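You operate a simulated robot arm through the tools that you are given. There is no shell and no other tool. Be economical: measure what you need, move in short steps, check, and stop when the job is done.

You run a simulated two-armed robot. Do the job below in one go: nothing can be reset, and whatever is moved stays where it is left.

Task
Tag the tray CHECK, add the yellow master link and carry it to the grey table.
Fine: the tag comes from the drawer and rides in the tray; so does the link; drawer shut; tray 23 cm off the middle, toward the rigging table.

The check looks at the end state, three seconds after you hand in, the way a careful person would. Anything else that was tipped, shoved, dropped, spilled or broken makes it a failure.

Robot
Two 7-joint arms with two-finger parallel grippers on one trunk, on a base that drives. Base frame: it is fixed to the floor where the robot stands at the start and does not move with it; the origin is under the middle of the robot, x ahead of it, y to its left, z up. Lengths are in cm, angles in rad, forces in N, time in s.
The left shoulder is at the start at [6, 14.3, 99.1], the right one opposite. With the tool pointing down near the work surface each hand reaches from about 28 to 72 cm from the robot's upright axis, wherever it stands, measured 20 degrees to its own side. Places, roughly: inside of the orange tray [70, 20, 90]; rigging drawer [70, 10, 70]; top of the grey table [-130, 30, 80]. Payload 1.57 kg a hand.
Tool frame (each hand has its own): the origin (TCP) lies between the finger pads and is the grasp point; the fingertips stand 3 cm ahead of it; z points along the fingers, y is the line along which they close. The gripper opens to 11 cm. The fingers are 2.4 cm wide and 1.2 cm thick; the gripper's body (4.8 by 11.2 cm) begins 7.8 cm behind the TCP.
Orientation is told as [roll, pitch, yaw] about the base's x, y, z axes, in that order, counted from this pose: with the fingers straight down and closing along the base's y, the tool's x points along the base's -x, its y along +y and its z along -z.

Tools
- The arms move only by the tool move_arm. It takes "left_targets", "right_targets" or both (then of equal length, played together; a hand with none holds still); each is a list of rows, each a list of 3 entries, a list of its own where there are three numbers: the turn, a rotation vector about the base's x, y, z in rad, then the shift along the base's x, y, z in m, then the gripper command, from -1 (fully open) to 1 (shut), values between in proportion. In form: [[[rx, ry, rz], [dx, dy, dz], fingers], ...]. A call has 1 to 20 rows; each row is the pose to reach, as a shift and turn from the pose commanded when the call began. A row lasts 0.2 s, in which the tool goes at most 5 cm and 0.15 rad; a call with a longer step from one row to the next is refused whole, and so is a gripper value outside its range. A pose out of reach is approached as far as the arm can. The call stops where the force on the tool passes 40 N (or 10 N more than at its start, if that is more) or the arm is blocked; 0.2 s more then pass. The fingers move at their own pace (about 4.5 cm/s each) and stop on an object; they squeeze with about 22 N. The grip force told is the motor's: it shows also when the fingers shut on nothing. Time passes only in rows, and 0.2 s behind the last, so rows that repeat a pose let the fingers close. The reply holds the time, the measured pose of the TCP, the force on the tool along the base axes, the opening and the grip force, in the units named above and with some noise, with the torque about the TCP (base axes, N m) and any sound that the robot's microphone picked up.
- Cameras (640 x 400 px; columns grow to the right, rows downward): "scene" is now at [-1.86, 5.49, 157.72]; the picture's right is [0.97, -0.25, -0.00], its down [-0.23, -0.90, -0.36] and it looks along [0.09, 0.35, -0.93] (base axes); focal length 214 px, centre (320, 200). "left" rides on the left gripper at [7, -1.6, -14.1] in its tool frame; the picture's right is [0.23, 0.97, 0.00], its down [-0.86, 0.20, -0.48] and it looks along [-0.47, 0.11, 0.88] (tool axes); focal length 222 px, centre (320, 200). "right" rides on the right gripper at [7, 1.6, -14.1] in its tool frame; the picture's right is [-0.23, 0.97, 0.00], its down [-0.86, -0.20, -0.48] and it looks along [-0.47, -0.11, 0.88] (tool axes); focal length 222 px, centre (320, 200). There is no depth. A picture from a camera that has moved, and an enlarged one, comes with that camera's place and axes in the base frame and with its lens.
- snapshot(camera): a new picture of that camera. It takes no simulated time.
- raise_lower(by): slides the trunk up (or, below 0, down) by that many cm; the arms and the scene camera ride with it, the base frame stays. It gives what a move gives, with no picture.
- roll_base(legs): drives the robot by 1 to 6 legs, each [ahead, left, turn to the left] in cm, cm and rad, along the robot's own axes; the way and the turn of a leg run together, so that a leg with both is an arc; at most 150 cm and 3.142 rad a leg. The arms and the cameras ride along, it lands a little off, and it stops where it bumps. It gives what a move gives.
- head_to(pan, tilt): turns the head with the scene camera to pan (to the left, within 1.501 rad either way) and tilt (down, from -0.506 to 1.204), counted from straight ahead of the robot. It gives what a move gives.
- close_up(camera, box): a new picture of the part [left, top, right, bottom] of that camera's present view, enlarged. It takes no simulated time.
- job_done(): hands the job in; it is judged then, once.

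Go step by step. Nothing tells you exact positions but the pictures and the camera data: compare them with the known pose of the tool, close in by small moves and look again before you grip or let go. The budget is 120 turns and 100 pictures, counting those below and the enlarged ones. Unless the task says otherwise, let go and move clear before handing in, and close with one line.

The tools are called after "Call:" by a JSON object that holds its "fn" and its "kwargs". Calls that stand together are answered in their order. move_arm: Moves the arms, as the interface text tells. Its arguments: {"type":"object","properties":{"left_targets":{"type":"array","items":{"type":"array"}},"right_targets":{"type":"array","items":{"type":"array"}}},"required":[]} The other tools are called the same way: raise_lower (by) slides the trunk up or down; roll_base (legs) drives the base; head_to (pan, tilt) turns the head that bears the scene camera; snapshot (camera) takes a picture; close_up (camera, box) takes an enlarged picture of a part of a camera's view; job_done () hands the job in.

At the start:

```text
time: 0.0
left_eef_pos: [44.84, 26.1, 115.43]
left_orientation: [-0.001, 0.0, 0.001]
left_force: [0.6, 0.7, -0.4]
left_torque: [-0.03, -0.01, 0.02]
left_opening: 11.02
left_finger_force: 0.1
right_eef_pos: [48.14, -22.64, 118.01]
right_orientation: [0.001, -0.002, 0.001]
right_force: [-0.3, -0.6, 0.0]
right_torque: [0.02, 0.0, 0.0]
right_opening: 10.99
right_finger_force: 0.1
trunk travel left (down, up): [-59.0, 0.0]
robot x, y, heading: [0.01, 0.27, 0.001]
head pan, tilt: [1.318, 1.201]
```

scene: 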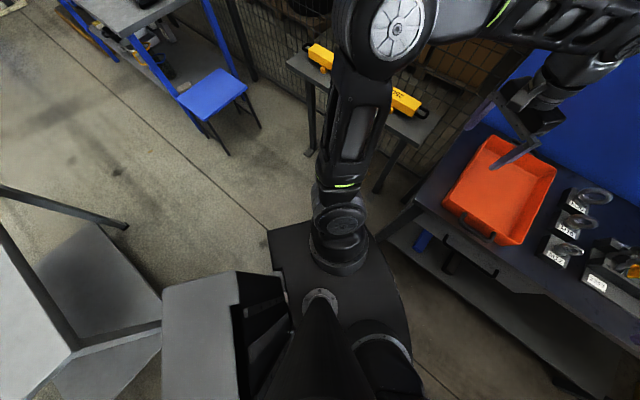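
right: 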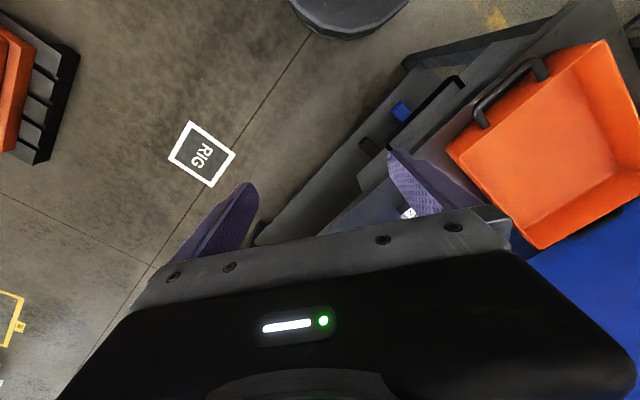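
left: 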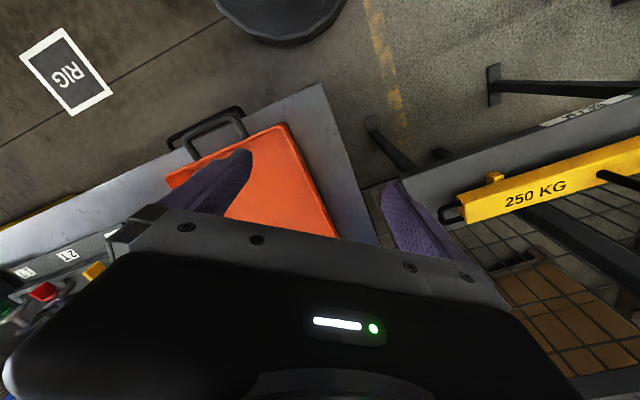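

The head is looking left; I see the orange tray on a rigging table ahead. I'll turn the head to look straight ahead at the table and then toward the grey table.

Call:
{"fn": "head_to", "kwargs": {"pan": 0.0, "tilt": 0.8}}

Call:
{"fn": "snapshot", "kwargs": {"camera": "scene"}}

```text
time: 1.5
left_eef_pos: [44.73, 25.93, 115.41]
left_orientation: [0.0, 0.0, 0.0]
left_force: [-0.5, -0.3, 0.1]
left_torque: [0.02, 0.01, -0.03]
left_opening: 11.03
left_finger_force: 0.1
right_eef_pos: [48.28, -22.64, 117.93]
right_orientation: [0.0, -0.001, -0.001]
right_force: [0.1, 0.8, 0.4]
right_torque: [-0.05, -0.03, -0.01]
right_opening: 11.0
right_finger_force: 0.1
trunk travel left (down, up): [-59.0, 0.0]
robot x, y, heading: [0.23, 0.28, -0.0]
head pan, tilt: [0.0, 0.799]
```

```text
96 pictures are left
camera scene: at [4.81, 0.08, 160.49], right [0.0, -1.0, 0.0], down [-0.72, 0.0, -0.7], along [0.7, 0.0, -0.72], focal length 214 px, centre (320, 200)
```

scene: 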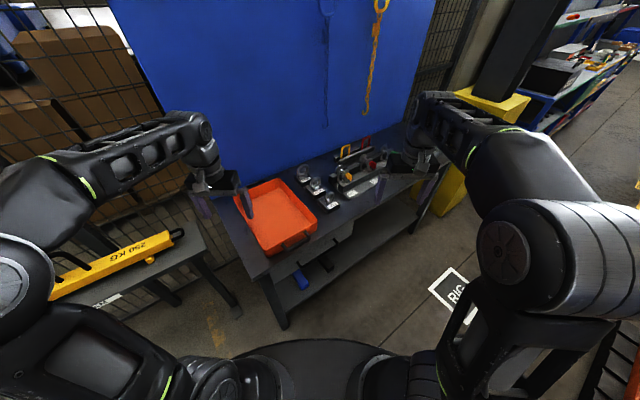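

The rigging table is ahead, tray at left, master links labelled on the table, a drawer under the front. Zooming in.

Call:
{"fn": "close_up", "kwargs": {"camera": "scene", "box": [220, 120, 440, 300]}}

Call:
{"fn": "close_up", "kwargs": {"camera": "scene", "box": [290, 130, 420, 215]}}

```text
2.22 times, centred on (330, 210) of scene
camera zoom: at [4.81, 0.08, 160.49], right [0.0, -1.0, 0.0], down [-0.72, 0.0, -0.7], along [0.7, 0.0, -0.72], focal length 477 px, centre (298, 178)
```

zoom: 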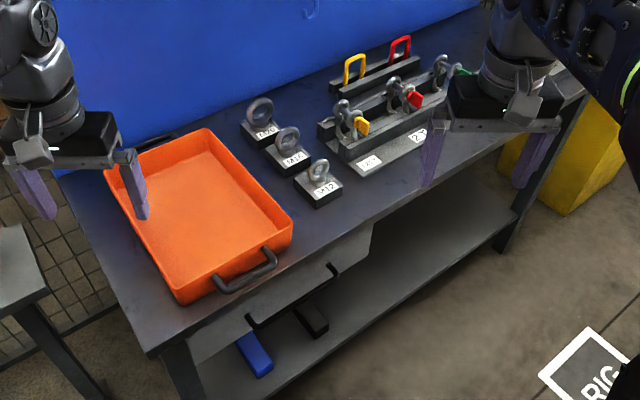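

```text
4.71 times, centred on (355, 172) of scene
camera zoom: at [4.81, 0.08, 160.49], right [0.0, -1.0, 0.0], down [-0.72, 0.0, -0.7], along [0.7, 0.0, -0.72], focal length 1009 px, centre (155, 329)
```

zoom: 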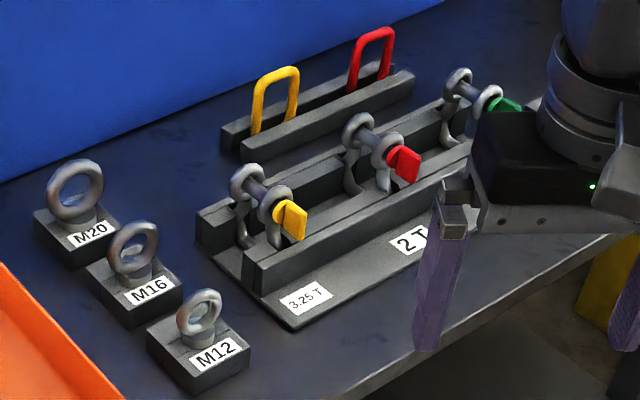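

The rigging table is yawed about 0.66 rad to the left: drawer around (64, 0), tray around (78, 23), yellow link in the rear rack around (131,-16). I'll turn to face the table and slide right in front of the drawer.

Call:
{"fn": "roll_base", "kwargs": {"legs": [[0, 0, 0.66], [0, -38, 0]]}}

Call:
{"fn": "snapshot", "kwargs": {"camera": "scene"}}

Call:
{"fn": "snapshot", "kwargs": {"camera": "right"}}

```text
time: 5.6
left_eef_pos: [42.93, 17.44, 115.45]
left_orientation: [0.002, 0.0, 0.642]
left_force: [0.8, -1.1, -0.5]
left_torque: [0.01, 0.02, 0.0]
left_opening: 10.99
left_finger_force: 0.0
right_eef_pos: [74.87, -19.49, 117.94]
right_orientation: [0.0, -0.002, 0.644]
right_force: [-0.4, -1.3, -0.2]
right_torque: [0.04, -0.01, -0.02]
right_opening: 11.04
right_finger_force: 0.1
trunk travel left (down, up): [-59.0, 0.0]
robot x, y, heading: [22.55, -29.77, 0.642]
head pan, tilt: [0.0, 0.799]
```

```text
93 pictures are left
camera scene: at [26.61, -27.17, 160.49], right [0.6, -0.8, 0.0], down [-0.57, -0.43, -0.7], along [0.56, 0.42, -0.72], focal length 214 px, centre (320, 200)
```

scene: 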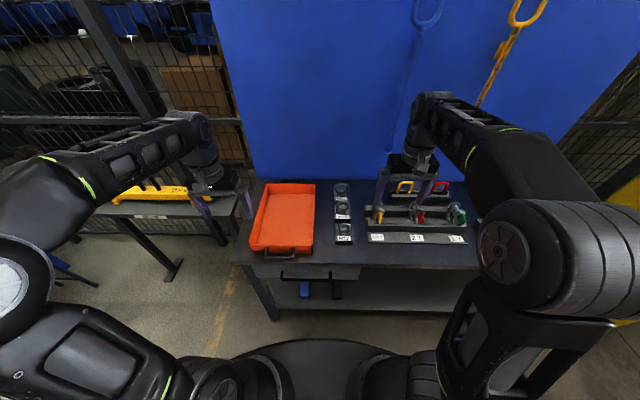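

```text
92 pictures are left
camera right: at [68.38, -22.25, 132.13], right [-0.4, 0.91, 0.0], down [0.8, 0.35, 0.48], along [0.44, 0.19, -0.88], focal length 222 px, centre (320, 200)
```

right: 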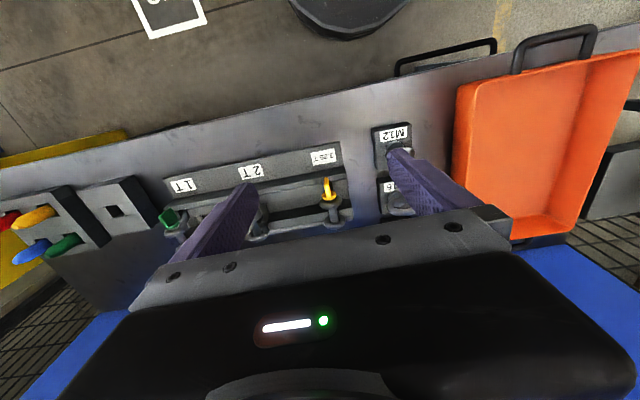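

The robot now faces the table squarely, with its front edge about 51 cm ahead, drawer slightly left of me. A closer look at the tray, drawer and rack.

Call:
{"fn": "close_up", "kwargs": {"camera": "scene", "box": [225, 170, 365, 310]}}

Call:
{"fn": "close_up", "kwargs": {"camera": "scene", "box": [330, 170, 480, 250]}}

Call:
{"fn": "close_up", "kwargs": {"camera": "right", "box": [340, 0, 640, 250]}}

```text
2.86 times, centred on (295, 240) of scene
camera zoom: at [26.61, -27.17, 160.49], right [0.6, -0.8, 0.0], down [-0.57, -0.43, -0.7], along [0.56, 0.42, -0.72], focal length 613 px, centre (391, 86)
```

zoom: 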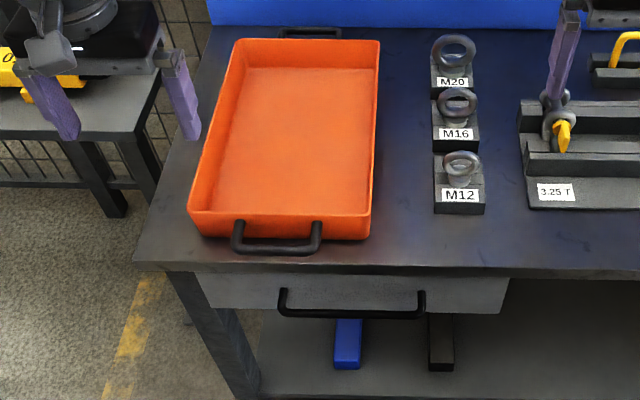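

```text
4.27 times, centred on (405, 210) of scene
camera zoom: at [26.61, -27.17, 160.49], right [0.6, -0.8, 0.0], down [-0.57, -0.43, -0.7], along [0.56, 0.42, -0.72], focal length 915 px, centre (-43, 157)
```

zoom: 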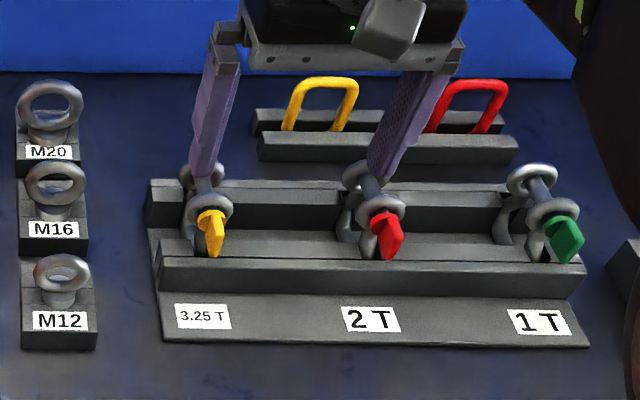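

```text
1.60 times, centred on (490, 125) of right
camera zoom: at [68.38, -22.25, 132.13], right [-0.4, 0.91, 0.0], down [0.8, 0.35, 0.48], along [0.44, 0.19, -0.88], focal length 355 px, centre (48, 320)
```

zoom: 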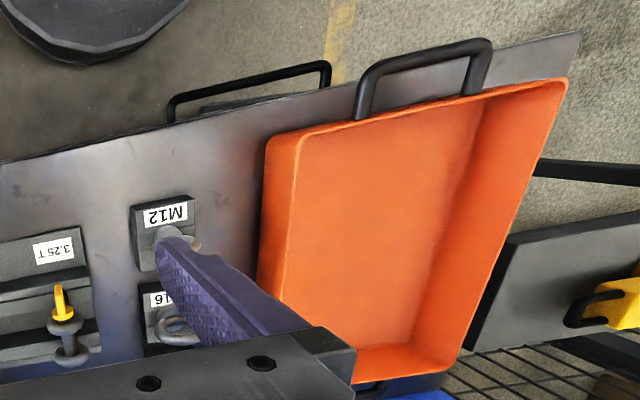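

Triangulating between cameras puts the table top nearer z≈85, with the drawer handle bar about z≈75, 42 cm ahead of me. I'll back up a bit and square off, then look again.

Call:
{"fn": "roll_base", "kwargs": {"legs": [[-18, 0, -0.02]]}}

Call:
{"fn": "close_up", "kwargs": {"camera": "scene", "box": [220, 140, 460, 290]}}

Call:
{"fn": "snapshot", "kwargs": {"camera": "right"}}

```text
time: 7.1
left_eef_pos: [29.08, 6.44, 115.47]
left_orientation: [-0.001, 0.0, 0.63]
left_force: [0.0, -0.8, 0.5]
left_torque: [0.04, -0.02, 0.0]
left_opening: 10.99
left_finger_force: 0.1
right_eef_pos: [60.37, -30.91, 117.91]
right_orientation: [-0.001, 0.0, 0.629]
right_force: [-0.7, -0.1, 0.4]
right_torque: [0.03, -0.03, 0.0]
right_opening: 11.02
right_finger_force: 0.0
trunk travel left (down, up): [-59.0, 0.0]
robot x, y, heading: [7.88, -40.63, 0.626]
head pan, tilt: [0.0, 0.799]
```

```text
2.67 times, centred on (340, 215) of scene
camera zoom: at [12.0, -37.93, 160.5], right [0.59, -0.81, 0.0], down [-0.58, -0.42, -0.7], along [0.56, 0.41, -0.72], focal length 572 px, centre (267, 160)
```

zoom: 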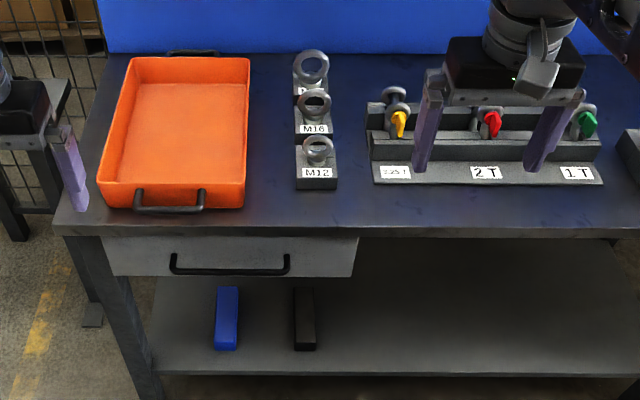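

```text
87 pictures are left
camera right: at [53.87, -33.65, 132.19], right [-0.39, 0.92, 0.0], down [0.81, 0.34, 0.48], along [0.44, 0.19, -0.88], focal length 222 px, centre (320, 200)
```

right: 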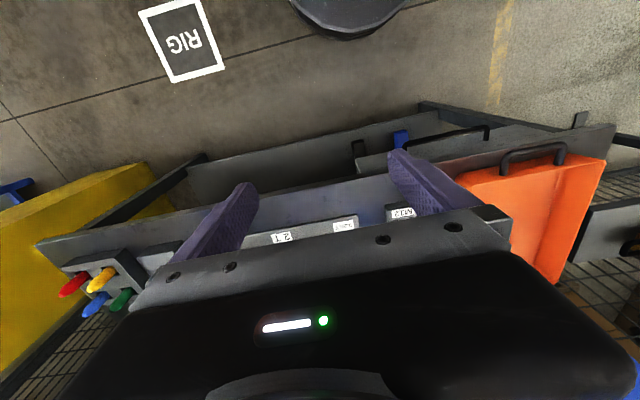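

Square now: the handle bar is at about (53.3, 0.3, 75.3), 60.8 cm ahead, 20 cm wide. I bring the left hand to a horizontal pre-grip pose, fingers closing vertically.

Call:
{"fn": "move_arm", "kwargs": {"left_targets": [[[0.1125, -0.0181, -0.0806], [0.0113, -0.0075, -0.0267], -1], [[0.225, -0.0362, -0.1612], [0.0227, -0.0151, -0.0535], -1], [[0.3376, -0.0543, -0.2418], [0.034, -0.0226, -0.0802], -1], [[0.4501, -0.0724, -0.3224], [0.0453, -0.0301, -0.1069], -1], [[0.5627, -0.0905, -0.403], [0.0567, -0.0377, -0.1337], -1], [[0.6752, -0.1086, -0.4836], [0.068, -0.0452, -0.1604], -1], [[0.7877, -0.1267, -0.5642], [0.0793, -0.0527, -0.1871], -1], [[0.9003, -0.1448, -0.6448], [0.0907, -0.0603, -0.2139], -1], [[1.0128, -0.1629, -0.7254], [0.102, -0.0678, -0.2406], -1], [[1.1253, -0.181, -0.806], [0.1133, -0.0753, -0.2673], -1], [[1.2379, -0.1991, -0.8866], [0.1247, -0.0829, -0.2941], -1], [[1.3504, -0.2172, -0.9672], [0.136, -0.0904, -0.3208], -1], [[1.4629, -0.2353, -1.0478], [0.1473, -0.0979, -0.3475], -1], [[1.5755, -0.2534, -1.1284], [0.1587, -0.1055, -0.3743], -1], [[1.688, -0.2715, -1.209], [0.17, -0.113, -0.401], -1], [[1.688, -0.2715, -1.209], [0.17, -0.113, -0.401], -1]]}}

Call:
{"fn": "snapshot", "kwargs": {"camera": "scene"}}

Call:
{"fn": "snapshot", "kwargs": {"camera": "left"}}

```text
time: 10.5
left_eef_pos: [46.23, -4.81, 75.34]
left_orientation: [1.573, -0.003, -0.946]
left_force: [0.8, 1.0, -0.7]
left_torque: [0.01, 0.05, 0.02]
left_opening: 11.01
left_finger_force: 0.1
right_eef_pos: [60.63, -30.86, 117.94]
right_orientation: [0.001, -0.001, 0.631]
right_force: [0.1, -1.0, -0.3]
right_torque: [0.03, 0.0, 0.0]
right_opening: 10.99
right_finger_force: 0.0
trunk travel left (down, up): [-59.0, 0.0]
robot x, y, heading: [8.23, -41.03, 0.627]
head pan, tilt: [0.0, 0.799]
```

```text
86 pictures are left
camera scene: at [12.14, -37.85, 160.49], right [0.59, -0.81, 0.0], down [-0.58, -0.42, -0.7], along [0.56, 0.41, -0.72], focal length 214 px, centre (320, 200)
```

scene: 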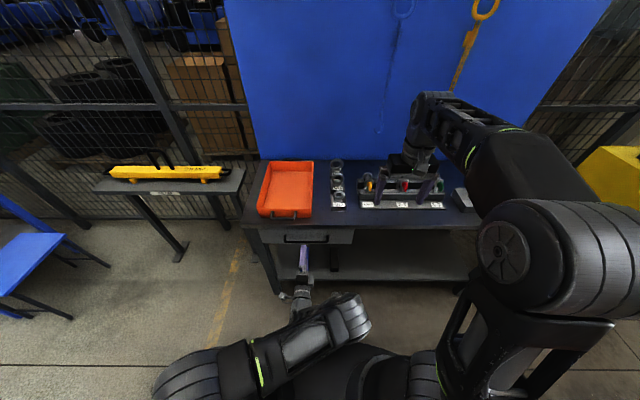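

```text
85 pictures are left
camera left: at [30.69, -7.45, 73.58], right [-0.14, 0.19, 0.97], down [0.11, -0.97, 0.2], along [0.98, 0.14, 0.11], focal length 222 px, centre (320, 200)
```

left: 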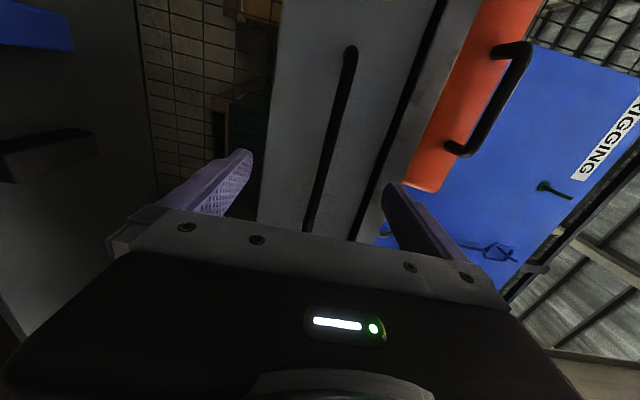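

The left hand is level with the bar and about 8.5 cm short of it. I advance and close.

Call:
{"fn": "move_arm", "kwargs": {"left_targets": [[[0, 0, 0], [0.0225, 0.0162, 0], -1], [[0, 0, 0], [0.045, 0.0325, 0], -1], [[0, 0, 0], [0.0673, 0.0486, 0], -1], [[0, 0, 0], [0.0673, 0.0486, 0], -1]]}}

Call:
{"fn": "snapshot", "kwargs": {"camera": "left"}}

```text
time: 11.5
left_eef_pos: [52.83, 0.33, 75.14]
left_orientation: [1.571, -0.005, -0.944]
left_force: [0.9, -0.2, -0.2]
left_torque: [0.01, 0.01, -0.01]
left_opening: 11.0
left_finger_force: 0.0
right_eef_pos: [60.54, -30.84, 117.89]
right_orientation: [0.001, -0.002, 0.629]
right_force: [0.0, -0.7, -0.7]
right_torque: [0.0, 0.02, -0.03]
right_opening: 11.02
right_finger_force: 0.0
trunk travel left (down, up): [-59.0, 0.0]
robot x, y, heading: [8.25, -41.1, 0.633]
head pan, tilt: [0.0, 0.799]
```

```text
84 pictures are left
camera left: at [37.3, -2.46, 73.53], right [-0.13, 0.19, 0.97], down [0.11, -0.97, 0.2], along [0.98, 0.14, 0.11], focal length 222 px, centre (320, 200)
```

left: 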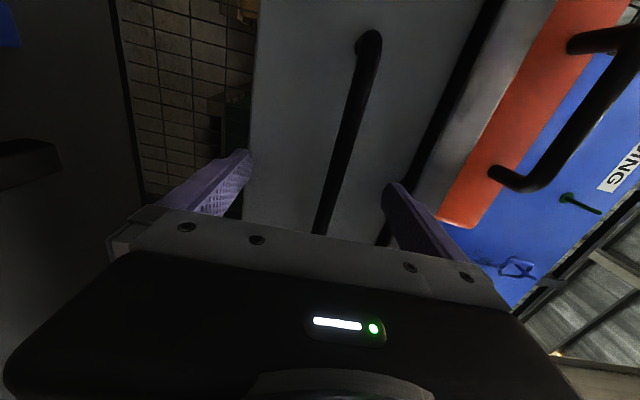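

The bar lies between the fingers; closing.

Call:
{"fn": "move_arm", "kwargs": {"left_targets": [[[0, 0, 0], [0, 0, 0], 1], [[0, 0, 0], [0, 0, 0], 1], [[0, 0, 0], [0, 0, 0], 1], [[0, 0, 0], [0, 0, 0], 1], [[0, 0, 0], [0, 0, 0], 1], [[0, 0, 0], [0, 0, 0], 1], [[0, 0, 0], [0, 0, 0], 1]]}}

Call:
{"fn": "snapshot", "kwargs": {"camera": "left"}}

```text
time: 13.1
left_eef_pos: [52.87, 0.24, 76.01]
left_orientation: [1.587, -0.003, -0.943]
left_force: [-3.9, 5.0, 37.8]
left_torque: [0.16, 0.17, 0.44]
left_opening: 1.19
left_finger_force: 25.8
right_eef_pos: [60.24, -30.93, 118.05]
right_orientation: [-0.001, -0.003, 0.63]
right_force: [-0.2, 0.1, -0.5]
right_torque: [0.0, -0.02, 0.01]
right_opening: 10.99
right_finger_force: 0.1
trunk travel left (down, up): [-59.0, 0.0]
robot x, y, heading: [8.43, -40.89, 0.631]
head pan, tilt: [0.0, 0.799]
```

```text
83 pictures are left
camera left: at [37.34, -2.45, 73.99], right [-0.15, 0.18, 0.97], down [0.11, -0.97, 0.2], along [0.98, 0.14, 0.12], focal length 222 px, centre (320, 200)
```

left: 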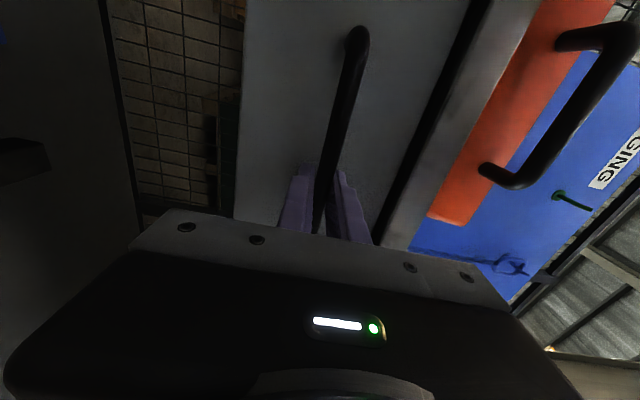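

The bar is gripped (1.2 cm), but it pushes up: it sits about 1 cm higher. I relieve that and then pull the drawer with a short arm pull.

Call:
{"fn": "move_arm", "kwargs": {"left_targets": [[[0, 0, 0], [0, 0, 0.006], 1], [[0, 0, 0], [0, 0, 0.012], 1], [[0, 0, 0], [0, 0, 0.012], 1]]}}

```text
time: 13.9
left_eef_pos: [52.73, 0.13, 76.06]
left_orientation: [1.557, -0.001, -0.944]
left_force: [-1.9, 2.3, -15.3]
left_torque: [0.17, 0.13, -0.67]
left_opening: 1.16
left_finger_force: 29.4
right_eef_pos: [60.73, -30.62, 117.84]
right_orientation: [-0.001, 0.0, 0.628]
right_force: [-0.3, -0.2, 0.0]
right_torque: [0.0, 0.01, 0.0]
right_opening: 11.0
right_finger_force: 0.1
trunk travel left (down, up): [-59.0, 0.0]
robot x, y, heading: [8.26, -41.21, 0.628]
head pan, tilt: [0.0, 0.799]
```

Now driving back to pull the drawer open.

Call:
{"fn": "move_arm", "kwargs": {"left_targets": [[[0, 0, 0], [0, 0, -0.003], 1], [[0, 0, 0], [-0.004, -0.0029, -0.003], 1], [[0, 0, 0], [-0.0162, -0.0117, -0.003], 1], [[0, 0, 0], [-0.0243, -0.0176, -0.003], 1], [[0, 0, 0], [-0.0243, -0.0176, -0.003], 1]]}}

Call:
{"fn": "snapshot", "kwargs": {"camera": "scene"}}

```text
time: 15.1
left_eef_pos: [50.51, -1.45, 75.89]
left_orientation: [1.563, -0.002, -0.941]
left_force: [-4.8, 4.2, -24.7]
left_torque: [0.23, 0.17, 0.06]
left_opening: 1.16
left_finger_force: 29.8
right_eef_pos: [60.68, -30.78, 117.93]
right_orientation: [-0.002, 0.0, 0.63]
right_force: [0.6, -0.5, 0.0]
right_torque: [-0.01, 0.05, 0.0]
right_opening: 11.01
right_finger_force: 0.0
trunk travel left (down, up): [-59.0, 0.0]
robot x, y, heading: [8.46, -40.83, 0.627]
head pan, tilt: [0.0, 0.799]
```

```text
82 pictures are left
camera scene: at [12.27, -37.64, 160.47], right [0.59, -0.81, 0.0], down [-0.58, -0.42, -0.7], along [0.56, 0.41, -0.72], focal length 214 px, centre (320, 200)
```

scene: 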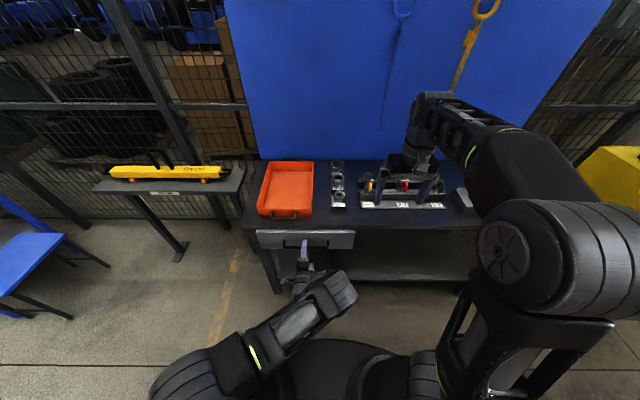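

The drawer slides. Backing the base to draw it out further.

Call:
{"fn": "roll_base", "kwargs": {"legs": [[-17, 0, 0]]}}

Call:
{"fn": "close_up", "kwargs": {"camera": "scene", "box": [220, 140, 460, 290]}}

```text
time: 16.6
left_eef_pos: [36.39, -11.59, 76.02]
left_orientation: [1.561, -0.003, -0.939]
left_force: [-1.0, 0.9, -31.5]
left_torque: [0.31, 0.23, -0.28]
left_opening: 1.17
left_finger_force: 28.8
right_eef_pos: [46.59, -40.81, 117.8]
right_orientation: [0.0, 0.001, 0.633]
right_force: [0.3, 0.9, 0.4]
right_torque: [-0.02, -0.04, -0.02]
right_opening: 11.01
right_finger_force: 0.0
trunk travel left (down, up): [-59.0, 0.0]
robot x, y, heading: [-5.47, -50.95, 0.63]
head pan, tilt: [0.0, 0.799]
```

```text
2.67 times, centred on (340, 215) of scene
camera zoom: at [-1.78, -47.93, 160.47], right [0.59, -0.81, 0.0], down [-0.58, -0.42, -0.7], along [0.56, 0.41, -0.72], focal length 572 px, centre (267, 160)
```

zoom: 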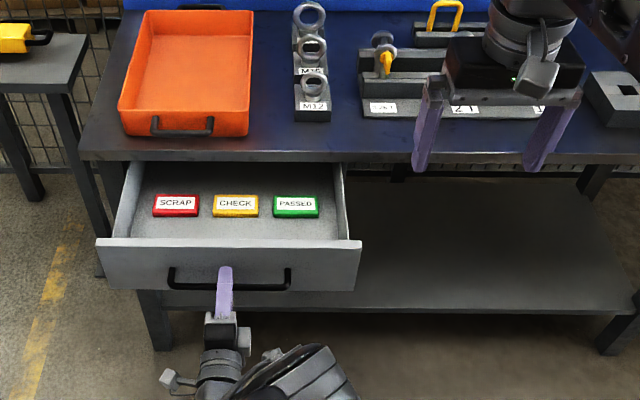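

The tags show: SCRAP, CHECK (yellow, middle), PASSED. They lie close to the table edge, so I pull the drawer 7 cm further.

Call:
{"fn": "roll_base", "kwargs": {"legs": [[-7, 0, 0]]}}

Call:
{"fn": "close_up", "kwargs": {"camera": "scene", "box": [220, 120, 460, 270]}}

```text
time: 17.6
left_eef_pos: [30.42, -15.82, 76.02]
left_orientation: [1.561, -0.003, -0.937]
left_force: [-3.2, 3.3, -11.0]
left_torque: [0.24, 0.18, -0.18]
left_opening: 1.2
left_finger_force: 29.2
right_eef_pos: [40.84, -45.0, 118.04]
right_orientation: [0.0, 0.0, 0.633]
right_force: [0.3, -0.9, -0.1]
right_torque: [0.03, -0.05, 0.06]
right_opening: 10.96
right_finger_force: 0.1
trunk travel left (down, up): [-59.0, 0.0]
robot x, y, heading: [-11.42, -55.65, 0.633]
head pan, tilt: [0.0, 0.799]
```

```text
2.67 times, centred on (340, 195) of scene
camera zoom: at [-7.66, -52.24, 160.49], right [0.59, -0.81, 0.0], down [-0.58, -0.42, -0.7], along [0.56, 0.41, -0.72], focal length 572 px, centre (267, 213)
```

zoom: 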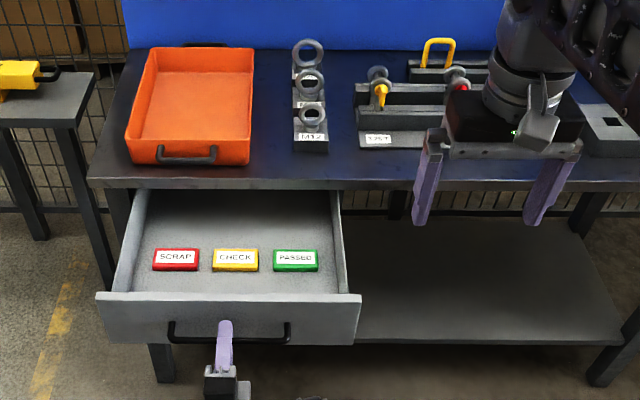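

Drawer well open. Releasing the handle and backing the left hand off.

Call:
{"fn": "move_arm", "kwargs": {"left_targets": [[[0, 0, 0], [0, 0, 0], -0.5], [[0, 0, 0], [0, 0, 0], -0.5], [[0, 0, 0], [0, 0, 0], -0.5], [[0, 0, 0], [0, 0, 0], -0.5], [[0, 0, 0], [0, 0, 0], -0.5], [[0, 0, 0], [-0.024, -0.0178, 0], -0.5], [[0, 0, 0], [-0.048, -0.0355, 0], -0.5], [[0, 0, 0], [-0.073, -0.053, 0], -0.5], [[0, 0, 0], [-0.073, -0.053, 0], -0.5]]}}

Call:
{"fn": "snapshot", "kwargs": {"camera": "scene"}}

```text
time: 19.8
left_eef_pos: [23.19, -18.37, 76.52]
left_orientation: [1.576, -0.035, -0.864]
left_force: [0.4, -0.6, -1.0]
left_torque: [-0.03, -0.02, 0.0]
left_opening: 8.24
left_finger_force: 0.0
right_eef_pos: [40.83, -45.13, 117.92]
right_orientation: [-0.003, -0.002, 0.633]
right_force: [-0.3, 0.3, -0.2]
right_torque: [-0.02, 0.02, -0.01]
right_opening: 11.0
right_finger_force: 0.0
trunk travel left (down, up): [-59.0, 0.0]
robot x, y, heading: [-11.32, -55.1, 0.632]
head pan, tilt: [0.0, 0.799]
stopped in row 9 (left hand): the arm was blocked; the commanded pose is now the measured one
```

```text
79 pictures are left
camera scene: at [-7.56, -52.23, 160.49], right [0.59, -0.81, 0.0], down [-0.58, -0.42, -0.7], along [0.56, 0.41, -0.72], focal length 214 px, centre (320, 200)
```

scene: 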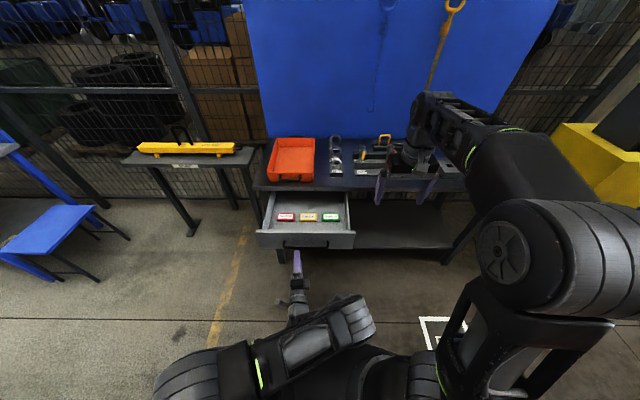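

The handle is released. I return the left hand to a tool-down pose up and to the left.

Call:
{"fn": "move_arm", "kwargs": {"left_targets": [[[-0.1127, 0.0174, 0.0806], [-0.0094, 0.0072, 0.026], -1], [[-0.2253, 0.0348, 0.1612], [-0.0188, 0.0144, 0.052], -1], [[-0.338, 0.0522, 0.2418], [-0.0282, 0.0216, 0.078], -1], [[-0.4507, 0.0696, 0.3225], [-0.0376, 0.0288, 0.104], -1], [[-0.5633, 0.087, 0.4031], [-0.047, 0.036, 0.13], -1], [[-0.676, 0.1044, 0.4837], [-0.0564, 0.0432, 0.156], -1], [[-0.7887, 0.1218, 0.5643], [-0.0658, 0.0504, 0.182], -1], [[-0.9013, 0.1392, 0.6449], [-0.0752, 0.0576, 0.208], -1], [[-1.014, 0.1566, 0.7255], [-0.0846, 0.0648, 0.234], -1], [[-1.1267, 0.174, 0.8061], [-0.094, 0.072, 0.26], -1], [[-1.2393, 0.1914, 0.8867], [-0.1034, 0.0792, 0.286], -1], [[-1.352, 0.2088, 0.9674], [-0.1128, 0.0864, 0.312], -1], [[-1.4647, 0.2262, 1.048], [-0.1222, 0.0936, 0.338], -1], [[-1.5773, 0.2436, 1.1286], [-0.1316, 0.1008, 0.364], -1], [[-1.69, 0.261, 1.2092], [-0.141, 0.108, 0.39], -1], [[-1.69, 0.261, 1.2092], [-0.141, 0.108, 0.39], -1]]}}

Call:
{"fn": "snapshot", "kwargs": {"camera": "scene"}}

```text
time: 23.2
left_eef_pos: [9.27, -8.07, 114.67]
left_orientation: [-0.003, 0.088, 0.661]
left_force: [0.6, -0.2, 0.0]
left_torque: [0.0, 0.0, -0.01]
left_opening: 10.99
left_finger_force: 0.1
left hand out of reach, approached as far as the arm can: row 15, 16
right_eef_pos: [40.9, -45.25, 117.93]
right_orientation: [-0.001, -0.001, 0.635]
right_force: [-0.2, 0.0, -0.4]
right_torque: [0.01, 0.04, 0.02]
right_opening: 10.99
right_finger_force: 0.0
trunk travel left (down, up): [-59.0, 0.0]
robot x, y, heading: [-11.29, -55.24, 0.635]
head pan, tilt: [0.0, 0.799]
```

```text
78 pictures are left
camera scene: at [-7.56, -52.32, 160.49], right [0.59, -0.81, 0.0], down [-0.58, -0.42, -0.7], along [0.56, 0.41, -0.72], focal length 214 px, centre (320, 200)
```

scene: 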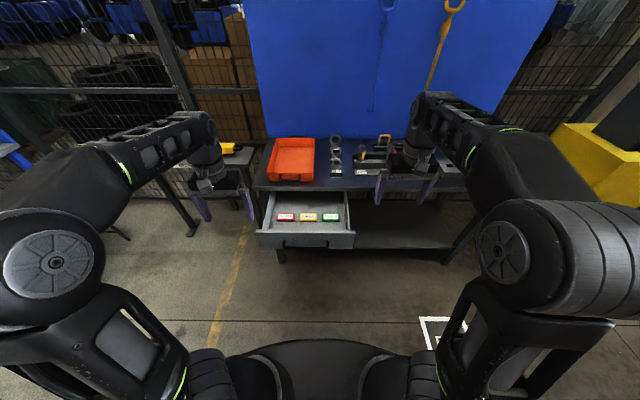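

Left hand is back up. I drive forward so the tag and the near part of the tray are both in reach.

Call:
{"fn": "roll_base", "kwargs": {"legs": [[22, 0, 0]]}}

Call:
{"fn": "head_to", "kwargs": {"pan": 0.1, "tilt": 1.0}}

Call:
{"fn": "snapshot", "kwargs": {"camera": "scene"}}

Call:
{"fn": "snapshot", "kwargs": {"camera": "left"}}

```text
time: 24.9
left_eef_pos: [27.12, 5.23, 114.57]
left_orientation: [0.002, 0.09, 0.663]
left_force: [0.5, 0.4, -0.2]
left_torque: [-0.02, 0.03, 0.01]
left_opening: 11.0
left_finger_force: 0.1
right_eef_pos: [58.83, -31.94, 117.8]
right_orientation: [0.0, 0.0, 0.633]
right_force: [-0.3, -0.2, -0.6]
right_torque: [-0.03, 0.0, 0.03]
right_opening: 10.97
right_finger_force: 0.0
trunk travel left (down, up): [-59.0, 0.0]
robot x, y, heading: [6.02, -42.27, 0.631]
head pan, tilt: [0.0, 0.799]
```

```text
time: 25.7
left_eef_pos: [26.93, 5.19, 114.74]
left_orientation: [0.002, 0.087, 0.661]
left_force: [0.0, -0.4, -0.2]
left_torque: [0.02, 0.0, 0.02]
left_opening: 11.0
left_finger_force: 0.1
right_eef_pos: [58.67, -32.0, 117.99]
right_orientation: [0.001, -0.001, 0.634]
right_force: [0.3, 0.4, 0.3]
right_torque: [0.02, -0.01, 0.0]
right_opening: 11.01
right_finger_force: 0.0
trunk travel left (down, up): [-59.0, 0.0]
robot x, y, heading: [6.58, -42.07, 0.633]
head pan, tilt: [0.099, 1.0]
```

```text
77 pictures are left
camera scene: at [8.99, -39.24, 158.98], right [0.67, -0.74, 0.0], down [-0.63, -0.56, -0.54], along [0.4, 0.36, -0.84], focal length 214 px, centre (320, 200)
```

scene: 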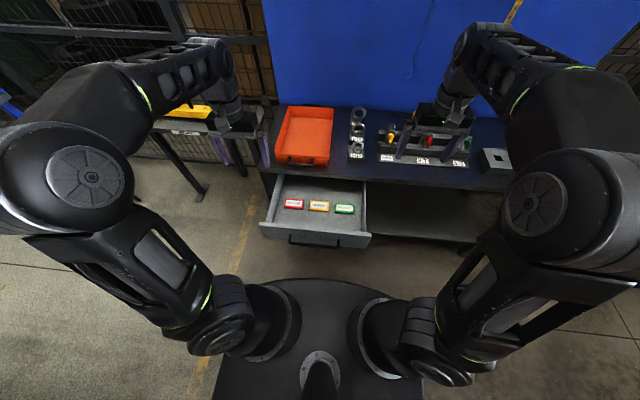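

```text
76 pictures are left
camera left: at [23.56, 0.34, 129.24], right [-0.78, 0.63, 0.02], down [0.58, 0.71, 0.4], along [0.24, 0.33, -0.92], focal length 222 px, centre (320, 200)
```

left: 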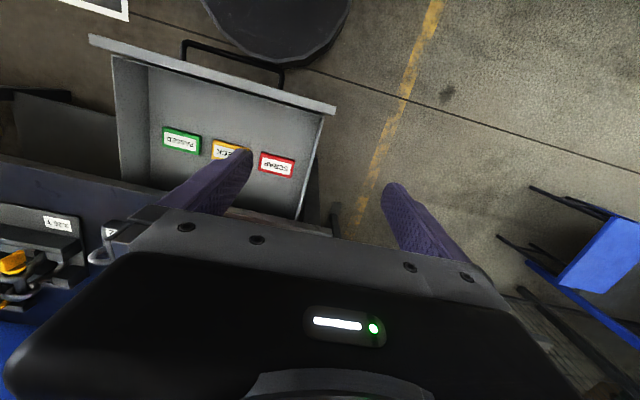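

CHECK tag triangulates to about (47.0, -4.2, 73). I level the left hand, move it above the tag, then yaw so the fingers close across the tag's short side.

Call:
{"fn": "move_arm", "kwargs": {"left_targets": [[[0.027, -0.035, 0], [0.025, -0.0118, -0.0246], -1], [[0.054, -0.0695, 0], [0.0502, -0.0235, -0.0493], -1], [[0.054, -0.0695, 0], [0.0752, -0.0353, -0.0739], -1], [[0.054, -0.0695, 0], [0.1003, -0.047, -0.0985], -1], [[0.054, -0.0695, 0], [0.1254, -0.0588, -0.1231], -1], [[0.054, -0.0695, 0], [0.1505, -0.0705, -0.1478], -1], [[0.054, -0.0695, 0], [0.1756, -0.0823, -0.1724], -1], [[0.054, -0.0695, 0], [0.2007, -0.094, -0.197], -1], [[0.054, -0.0695, 0], [0.2007, -0.094, -0.197], -1]]}}

Call:
{"fn": "move_arm", "kwargs": {"left_targets": [[[0, 0, -0.145], [0, 0, 0], -1], [[0, 0, -0.29], [0, 0, 0], -1], [[0, 0, -0.435], [0, 0, 0], -1], [[0, 0, -0.58], [0, 0, 0], -1], [[0, 0, -0.725], [0, 0, 0], -1], [[0, 0, -0.87], [0, 0, 0], -1], [[0, 0, -1.015], [0, 0, 0], -1], [[0, 0, -1.16], [0, 0, 0], -1], [[0, 0, -1.305], [0, 0, 0], -1], [[0, 0, -1.45], [0, 0, 0], -1], [[0, 0, -1.595], [0, 0, 0], -1], [[0, 0, -1.599], [0, 0, 0], -1]]}}

Call:
{"fn": "snapshot", "kwargs": {"camera": "left"}}

Call:
{"fn": "snapshot", "kwargs": {"camera": "scene"}}

```text
time: 27.7
left_eef_pos: [47.11, -4.22, 95.08]
left_orientation: [0.001, -0.002, 0.663]
left_force: [-1.2, 0.3, 0.1]
left_torque: [0.02, -0.01, 0.02]
left_opening: 11.02
left_finger_force: 0.0
right_eef_pos: [58.66, -31.92, 118.0]
right_orientation: [-0.002, -0.003, 0.633]
right_force: [-0.4, 0.3, -0.1]
right_torque: [0.02, -0.05, -0.01]
right_opening: 11.01
right_finger_force: 0.1
trunk travel left (down, up): [-59.0, 0.0]
robot x, y, heading: [6.49, -42.51, 0.629]
head pan, tilt: [0.099, 1.0]
```

```text
time: 30.3
left_eef_pos: [47.2, -4.09, 95.04]
left_orientation: [0.003, 0.001, -0.94]
left_force: [0.5, 0.2, -0.4]
left_torque: [0.0, 0.01, 0.02]
left_opening: 11.01
left_finger_force: 0.1
right_eef_pos: [58.67, -31.96, 117.81]
right_orientation: [-0.002, -0.001, 0.635]
right_force: [-0.5, -0.1, -0.1]
right_torque: [0.01, 0.01, 0.01]
right_opening: 10.98
right_finger_force: 0.1
trunk travel left (down, up): [-59.0, 0.0]
robot x, y, heading: [6.48, -42.23, 0.636]
head pan, tilt: [0.099, 1.0]
```

```text
75 pictures are left
camera left: at [41.72, 0.42, 109.0], right [0.65, 0.76, 0.0], down [0.66, -0.57, 0.48], along [0.36, -0.31, -0.88], focal length 222 px, centre (320, 200)
```

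left: 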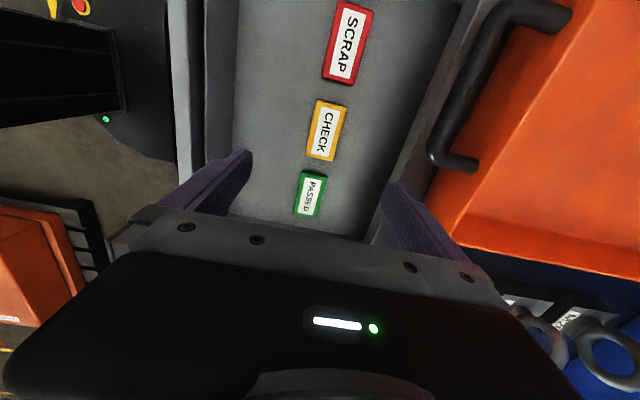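

```text
74 pictures are left
camera scene: at [9.02, -39.23, 158.98], right [0.67, -0.74, 0.0], down [-0.63, -0.56, -0.54], along [0.4, 0.36, -0.84], focal length 214 px, centre (320, 200)
```

scene: 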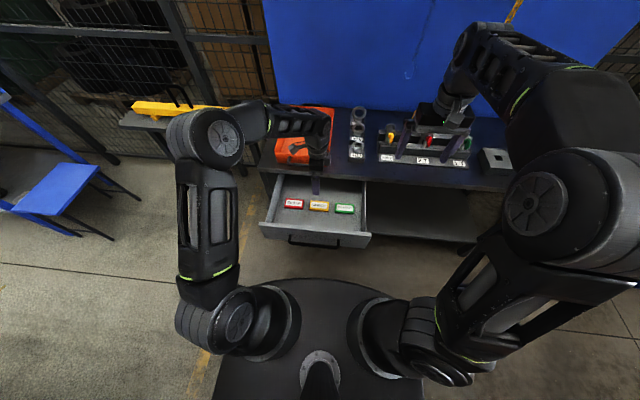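

The hand is well aligned with the CHECK tag (about (47.6, -3.6)). Descending partway and looking again.

Call:
{"fn": "move_arm", "kwargs": {"left_targets": [[[0, 0, 0], [0.004, 0.005, -0.04], -1], [[0, 0, 0], [0.004, 0.005, -0.08], -1], [[0, 0, 0], [0.004, 0.005, -0.12], -1], [[0, 0, 0], [0.004, 0.005, -0.16], -1], [[0, 0, 0], [0.004, 0.005, -0.18], -1], [[0, 0, 0], [0.004, 0.005, -0.18], -1]]}}

Call:
{"fn": "snapshot", "kwargs": {"camera": "left"}}

```text
time: 31.7
left_eef_pos: [47.47, -3.68, 76.97]
left_orientation: [0.001, 0.0, -0.936]
left_force: [-0.4, 0.5, 0.8]
left_torque: [-0.02, -0.03, 0.01]
left_opening: 11.0
left_finger_force: 0.1
right_eef_pos: [58.75, -32.04, 117.92]
right_orientation: [0.001, -0.003, 0.633]
right_force: [0.8, 0.9, -0.2]
right_torque: [0.02, 0.01, -0.01]
right_opening: 11.01
right_finger_force: 0.1
trunk travel left (down, up): [-59.0, 0.0]
robot x, y, heading: [6.2, -42.2, 0.629]
head pan, tilt: [0.099, 1.0]
```

```text
73 pictures are left
camera left: at [42.01, 0.96, 90.93], right [0.65, 0.76, 0.0], down [0.67, -0.57, 0.48], along [0.36, -0.31, -0.88], focal length 222 px, centre (320, 200)
```

left: 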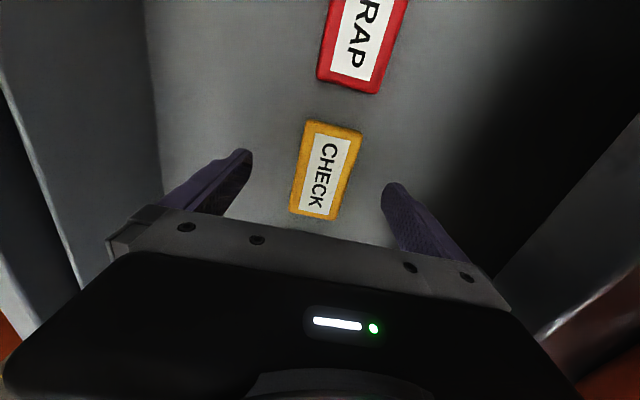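

Aligned nicely. Descending gently until the fingertips are near the drawer floor.

Call:
{"fn": "move_arm", "kwargs": {"left_targets": [[[0, 0, 0], [0, 0, -0.005], -1], [[0, 0, 0], [0, 0, -0.01], -1], [[0, 0, 0], [0, 0, -0.015], -1], [[0, 0, 0], [0, 0, -0.018], -1], [[0, 0, 0], [0, 0, -0.018], -1]]}}

Call:
{"fn": "snapshot", "kwargs": {"camera": "left"}}

```text
time: 32.9
left_eef_pos: [47.39, -3.7, 75.16]
left_orientation: [0.002, 0.0, -0.937]
left_force: [-0.1, 0.7, 0.7]
left_torque: [-0.01, -0.02, 0.03]
left_opening: 11.02
left_finger_force: 0.0
right_eef_pos: [58.7, -31.98, 117.91]
right_orientation: [0.001, -0.002, 0.632]
right_force: [-0.4, -0.1, -0.1]
right_torque: [0.01, -0.02, -0.03]
right_opening: 10.99
right_finger_force: 0.0
trunk travel left (down, up): [-59.0, 0.0]
robot x, y, heading: [6.39, -42.03, 0.631]
head pan, tilt: [0.099, 1.0]
```

```text
72 pictures are left
camera left: at [42.03, 0.95, 89.17], right [0.65, 0.76, 0.0], down [0.67, -0.57, 0.48], along [0.37, -0.31, -0.88], focal length 222 px, centre (320, 200)
```

left: 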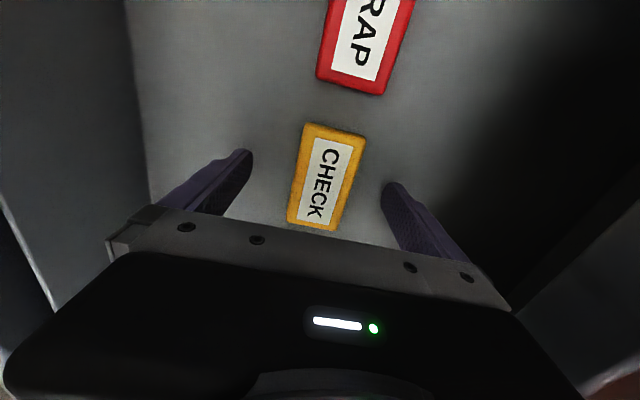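

Call:
{"fn": "move_arm", "kwargs": {"left_targets": [[[0, 0, 0], [0, 0, -0.004], -1], [[0, 0, 0], [0, 0, -0.008], -1], [[0, 0, 0], [0, 0, -0.008], -1]]}}

Call:
{"fn": "close_up", "kwargs": {"camera": "scene", "box": [260, 150, 380, 250]}}

```text
time: 33.7
left_eef_pos: [47.5, -3.66, 74.3]
left_orientation: [0.001, 0.0, -0.937]
left_force: [-0.1, 0.0, 0.3]
left_torque: [-0.02, -0.01, 0.03]
left_opening: 10.98
left_finger_force: 0.0
right_eef_pos: [58.66, -31.91, 117.92]
right_orientation: [0.0, -0.002, 0.633]
right_force: [0.0, -0.3, 0.1]
right_torque: [0.0, 0.04, 0.02]
right_opening: 11.0
right_finger_force: 0.0
trunk travel left (down, up): [-59.0, 0.0]
robot x, y, heading: [6.26, -42.36, 0.63]
head pan, tilt: [0.099, 1.0]
```

```text
4.00 times, centred on (320, 200) of scene
camera zoom: at [9.01, -39.22, 158.98], right [0.67, -0.74, 0.0], down [-0.63, -0.56, -0.54], along [0.4, 0.36, -0.84], focal length 858 px, centre (320, 200)
```

zoom: 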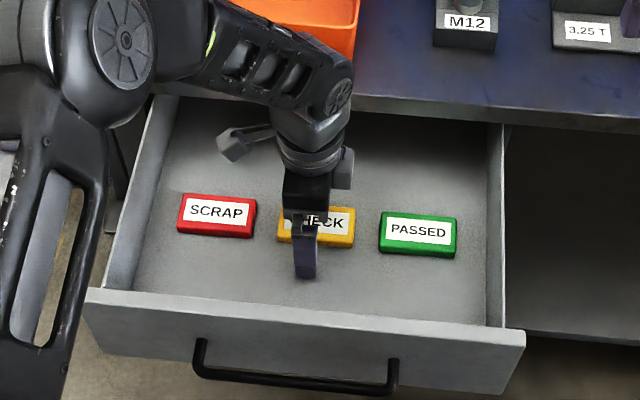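

The fingertips look nearly at the drawer floor. Closing on the tag.

Call:
{"fn": "move_arm", "kwargs": {"left_targets": [[[0, 0, 0], [0, 0, 0], 1], [[0, 0, 0], [0, 0, 0], 1], [[0, 0, 0], [0, 0, 0], 1], [[0, 0, 0], [0, 0, 0], 1], [[0, 0, 0], [0, 0, 0], 1], [[0, 0, 0], [0, 0, 0], 1]]}}

Call:
{"fn": "snapshot", "kwargs": {"camera": "left"}}

```text
time: 35.1
left_eef_pos: [47.4, -3.54, 74.34]
left_orientation: [0.003, 0.001, -0.938]
left_force: [-0.2, 0.6, 0.9]
left_torque: [-0.03, 0.03, 0.02]
left_opening: 4.91
left_finger_force: 21.9
right_eef_pos: [58.81, -31.99, 117.88]
right_orientation: [-0.001, -0.001, 0.634]
right_force: [-0.5, -0.4, 0.1]
right_torque: [-0.02, 0.0, -0.01]
right_opening: 11.02
right_finger_force: 0.1
trunk travel left (down, up): [-59.0, 0.0]
robot x, y, heading: [6.23, -42.02, 0.635]
head pan, tilt: [0.099, 1.0]
```

```text
70 pictures are left
camera left: at [42.07, 0.95, 88.28], right [0.65, 0.76, 0.0], down [0.67, -0.57, 0.48], along [0.36, -0.31, -0.88], focal length 222 px, centre (320, 200)
```

left: 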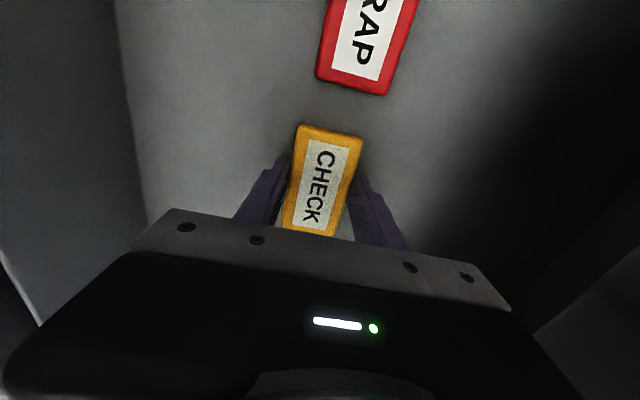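

Tag held. Lifting it straight up and checking.

Call:
{"fn": "move_arm", "kwargs": {"left_targets": [[[0, 0, 0], [0, 0, 0.02], 1], [[0, 0, 0], [0, 0, 0.06], 1], [[0, 0, 0], [0, 0, 0.1], 1], [[0, 0, 0], [0, 0, 0.14], 1], [[0, 0, 0], [0, 0, 0.18], 1], [[0, 0, 0], [0, 0, 0.22], 1], [[0, 0, 0], [0, 0, 0.26], 1], [[0, 0, 0], [0, 0, 0.3], 1], [[0, 0, 0], [0, 0, 0.3], 1]]}}

Call:
{"fn": "snapshot", "kwargs": {"camera": "left"}}

Call:
{"fn": "snapshot", "kwargs": {"camera": "scene"}}

```text
time: 37.1
left_eef_pos: [47.57, -3.82, 104.48]
left_orientation: [0.001, -0.001, -0.937]
left_force: [0.4, -1.1, -0.5]
left_torque: [-0.01, 0.0, 0.0]
left_opening: 4.92
left_finger_force: 22.1
right_eef_pos: [58.77, -31.93, 117.88]
right_orientation: [-0.001, -0.001, 0.633]
right_force: [0.9, -0.6, -0.3]
right_torque: [0.03, -0.02, -0.03]
right_opening: 11.01
right_finger_force: 0.1
trunk travel left (down, up): [-59.0, 0.0]
robot x, y, heading: [6.47, -42.29, 0.636]
head pan, tilt: [0.099, 1.0]
```

```text
69 pictures are left
camera left: at [42.02, 0.74, 118.52], right [0.65, 0.76, 0.0], down [0.67, -0.57, 0.48], along [0.36, -0.31, -0.88], focal length 222 px, centre (320, 200)
```

left: 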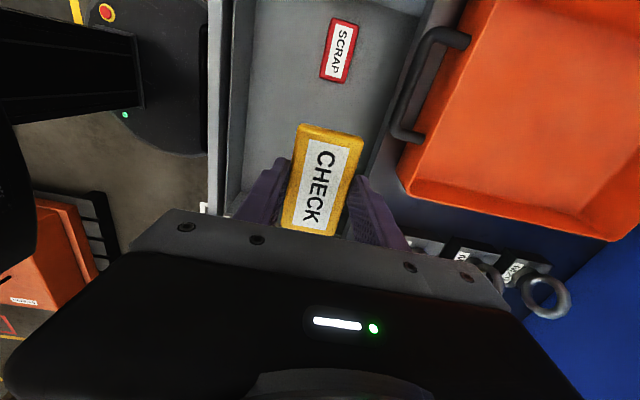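

```text
68 pictures are left
camera scene: at [9.04, -39.19, 158.97], right [0.67, -0.74, 0.0], down [-0.63, -0.56, -0.54], along [0.4, 0.36, -0.84], focal length 214 px, centre (320, 200)
```

scene: 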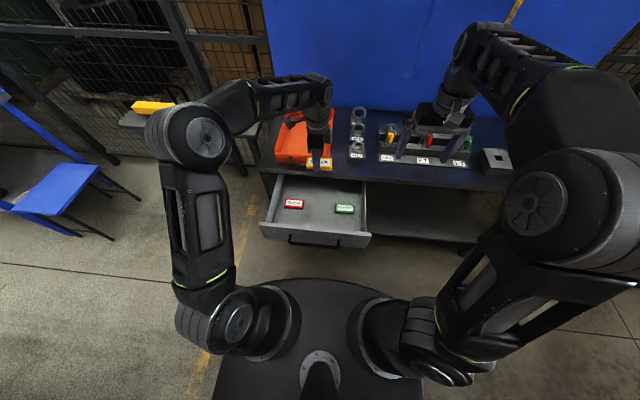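

The CHECK tag is held. The tray is still too far to reach with the drawer open, so I'll back off, and close the drawer with the right fist first. Moving the left hand (with tag) aside and backing up.

Call:
{"fn": "move_arm", "kwargs": {"left_targets": [[[0, 0, 0], [-0.018, 0.024, 0.01], 1], [[0, 0, 0], [-0.036, 0.048, 0.02], 1], [[0, 0, 0], [-0.054, 0.073, 0.03], 1], [[0, 0, 0], [-0.072, 0.097, 0.04], 1]]}}

Call:
{"fn": "roll_base", "kwargs": {"legs": [[-20, 0, 0]]}}

Call:
{"fn": "snapshot", "kwargs": {"camera": "scene"}}

```text
time: 38.1
left_eef_pos: [40.38, 5.89, 108.34]
left_orientation: [0.002, 0.0, -0.938]
left_force: [0.2, -1.1, 0.3]
left_torque: [-0.02, 0.01, 0.01]
left_opening: 4.9
left_finger_force: 22.4
right_eef_pos: [58.74, -31.87, 117.87]
right_orientation: [-0.003, -0.002, 0.634]
right_force: [0.5, -0.8, -0.2]
right_torque: [0.01, 0.02, 0.0]
right_opening: 10.97
right_finger_force: 0.0
trunk travel left (down, up): [-59.0, 0.0]
robot x, y, heading: [6.57, -42.3, 0.631]
head pan, tilt: [0.099, 1.0]
```

```text
time: 39.7
left_eef_pos: [24.04, -5.94, 108.46]
left_orientation: [0.002, 0.002, -0.933]
left_force: [0.8, -0.2, -0.2]
left_torque: [0.05, -0.03, 0.02]
left_opening: 4.89
left_finger_force: 21.9
right_eef_pos: [42.5, -43.67, 117.93]
right_orientation: [0.0, -0.002, 0.638]
right_force: [-0.4, -1.4, 0.9]
right_torque: [0.02, -0.05, -0.03]
right_opening: 11.01
right_finger_force: 0.0
trunk travel left (down, up): [-59.0, 0.0]
robot x, y, heading: [-9.42, -54.21, 0.633]
head pan, tilt: [0.099, 1.0]
```

```text
67 pictures are left
camera scene: at [-7.26, -51.17, 158.98], right [0.67, -0.74, 0.0], down [-0.62, -0.56, -0.54], along [0.4, 0.36, -0.84], focal length 214 px, centre (320, 200)
```

scene: 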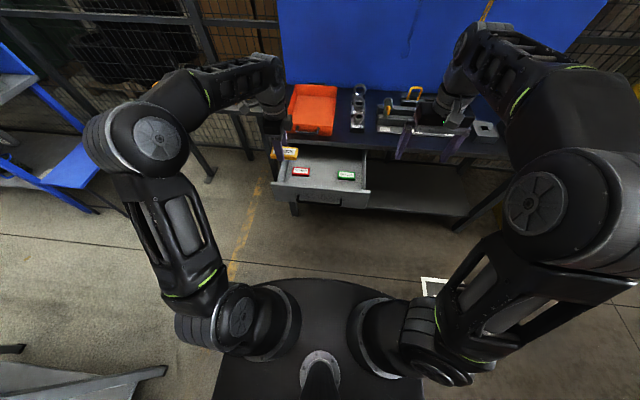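

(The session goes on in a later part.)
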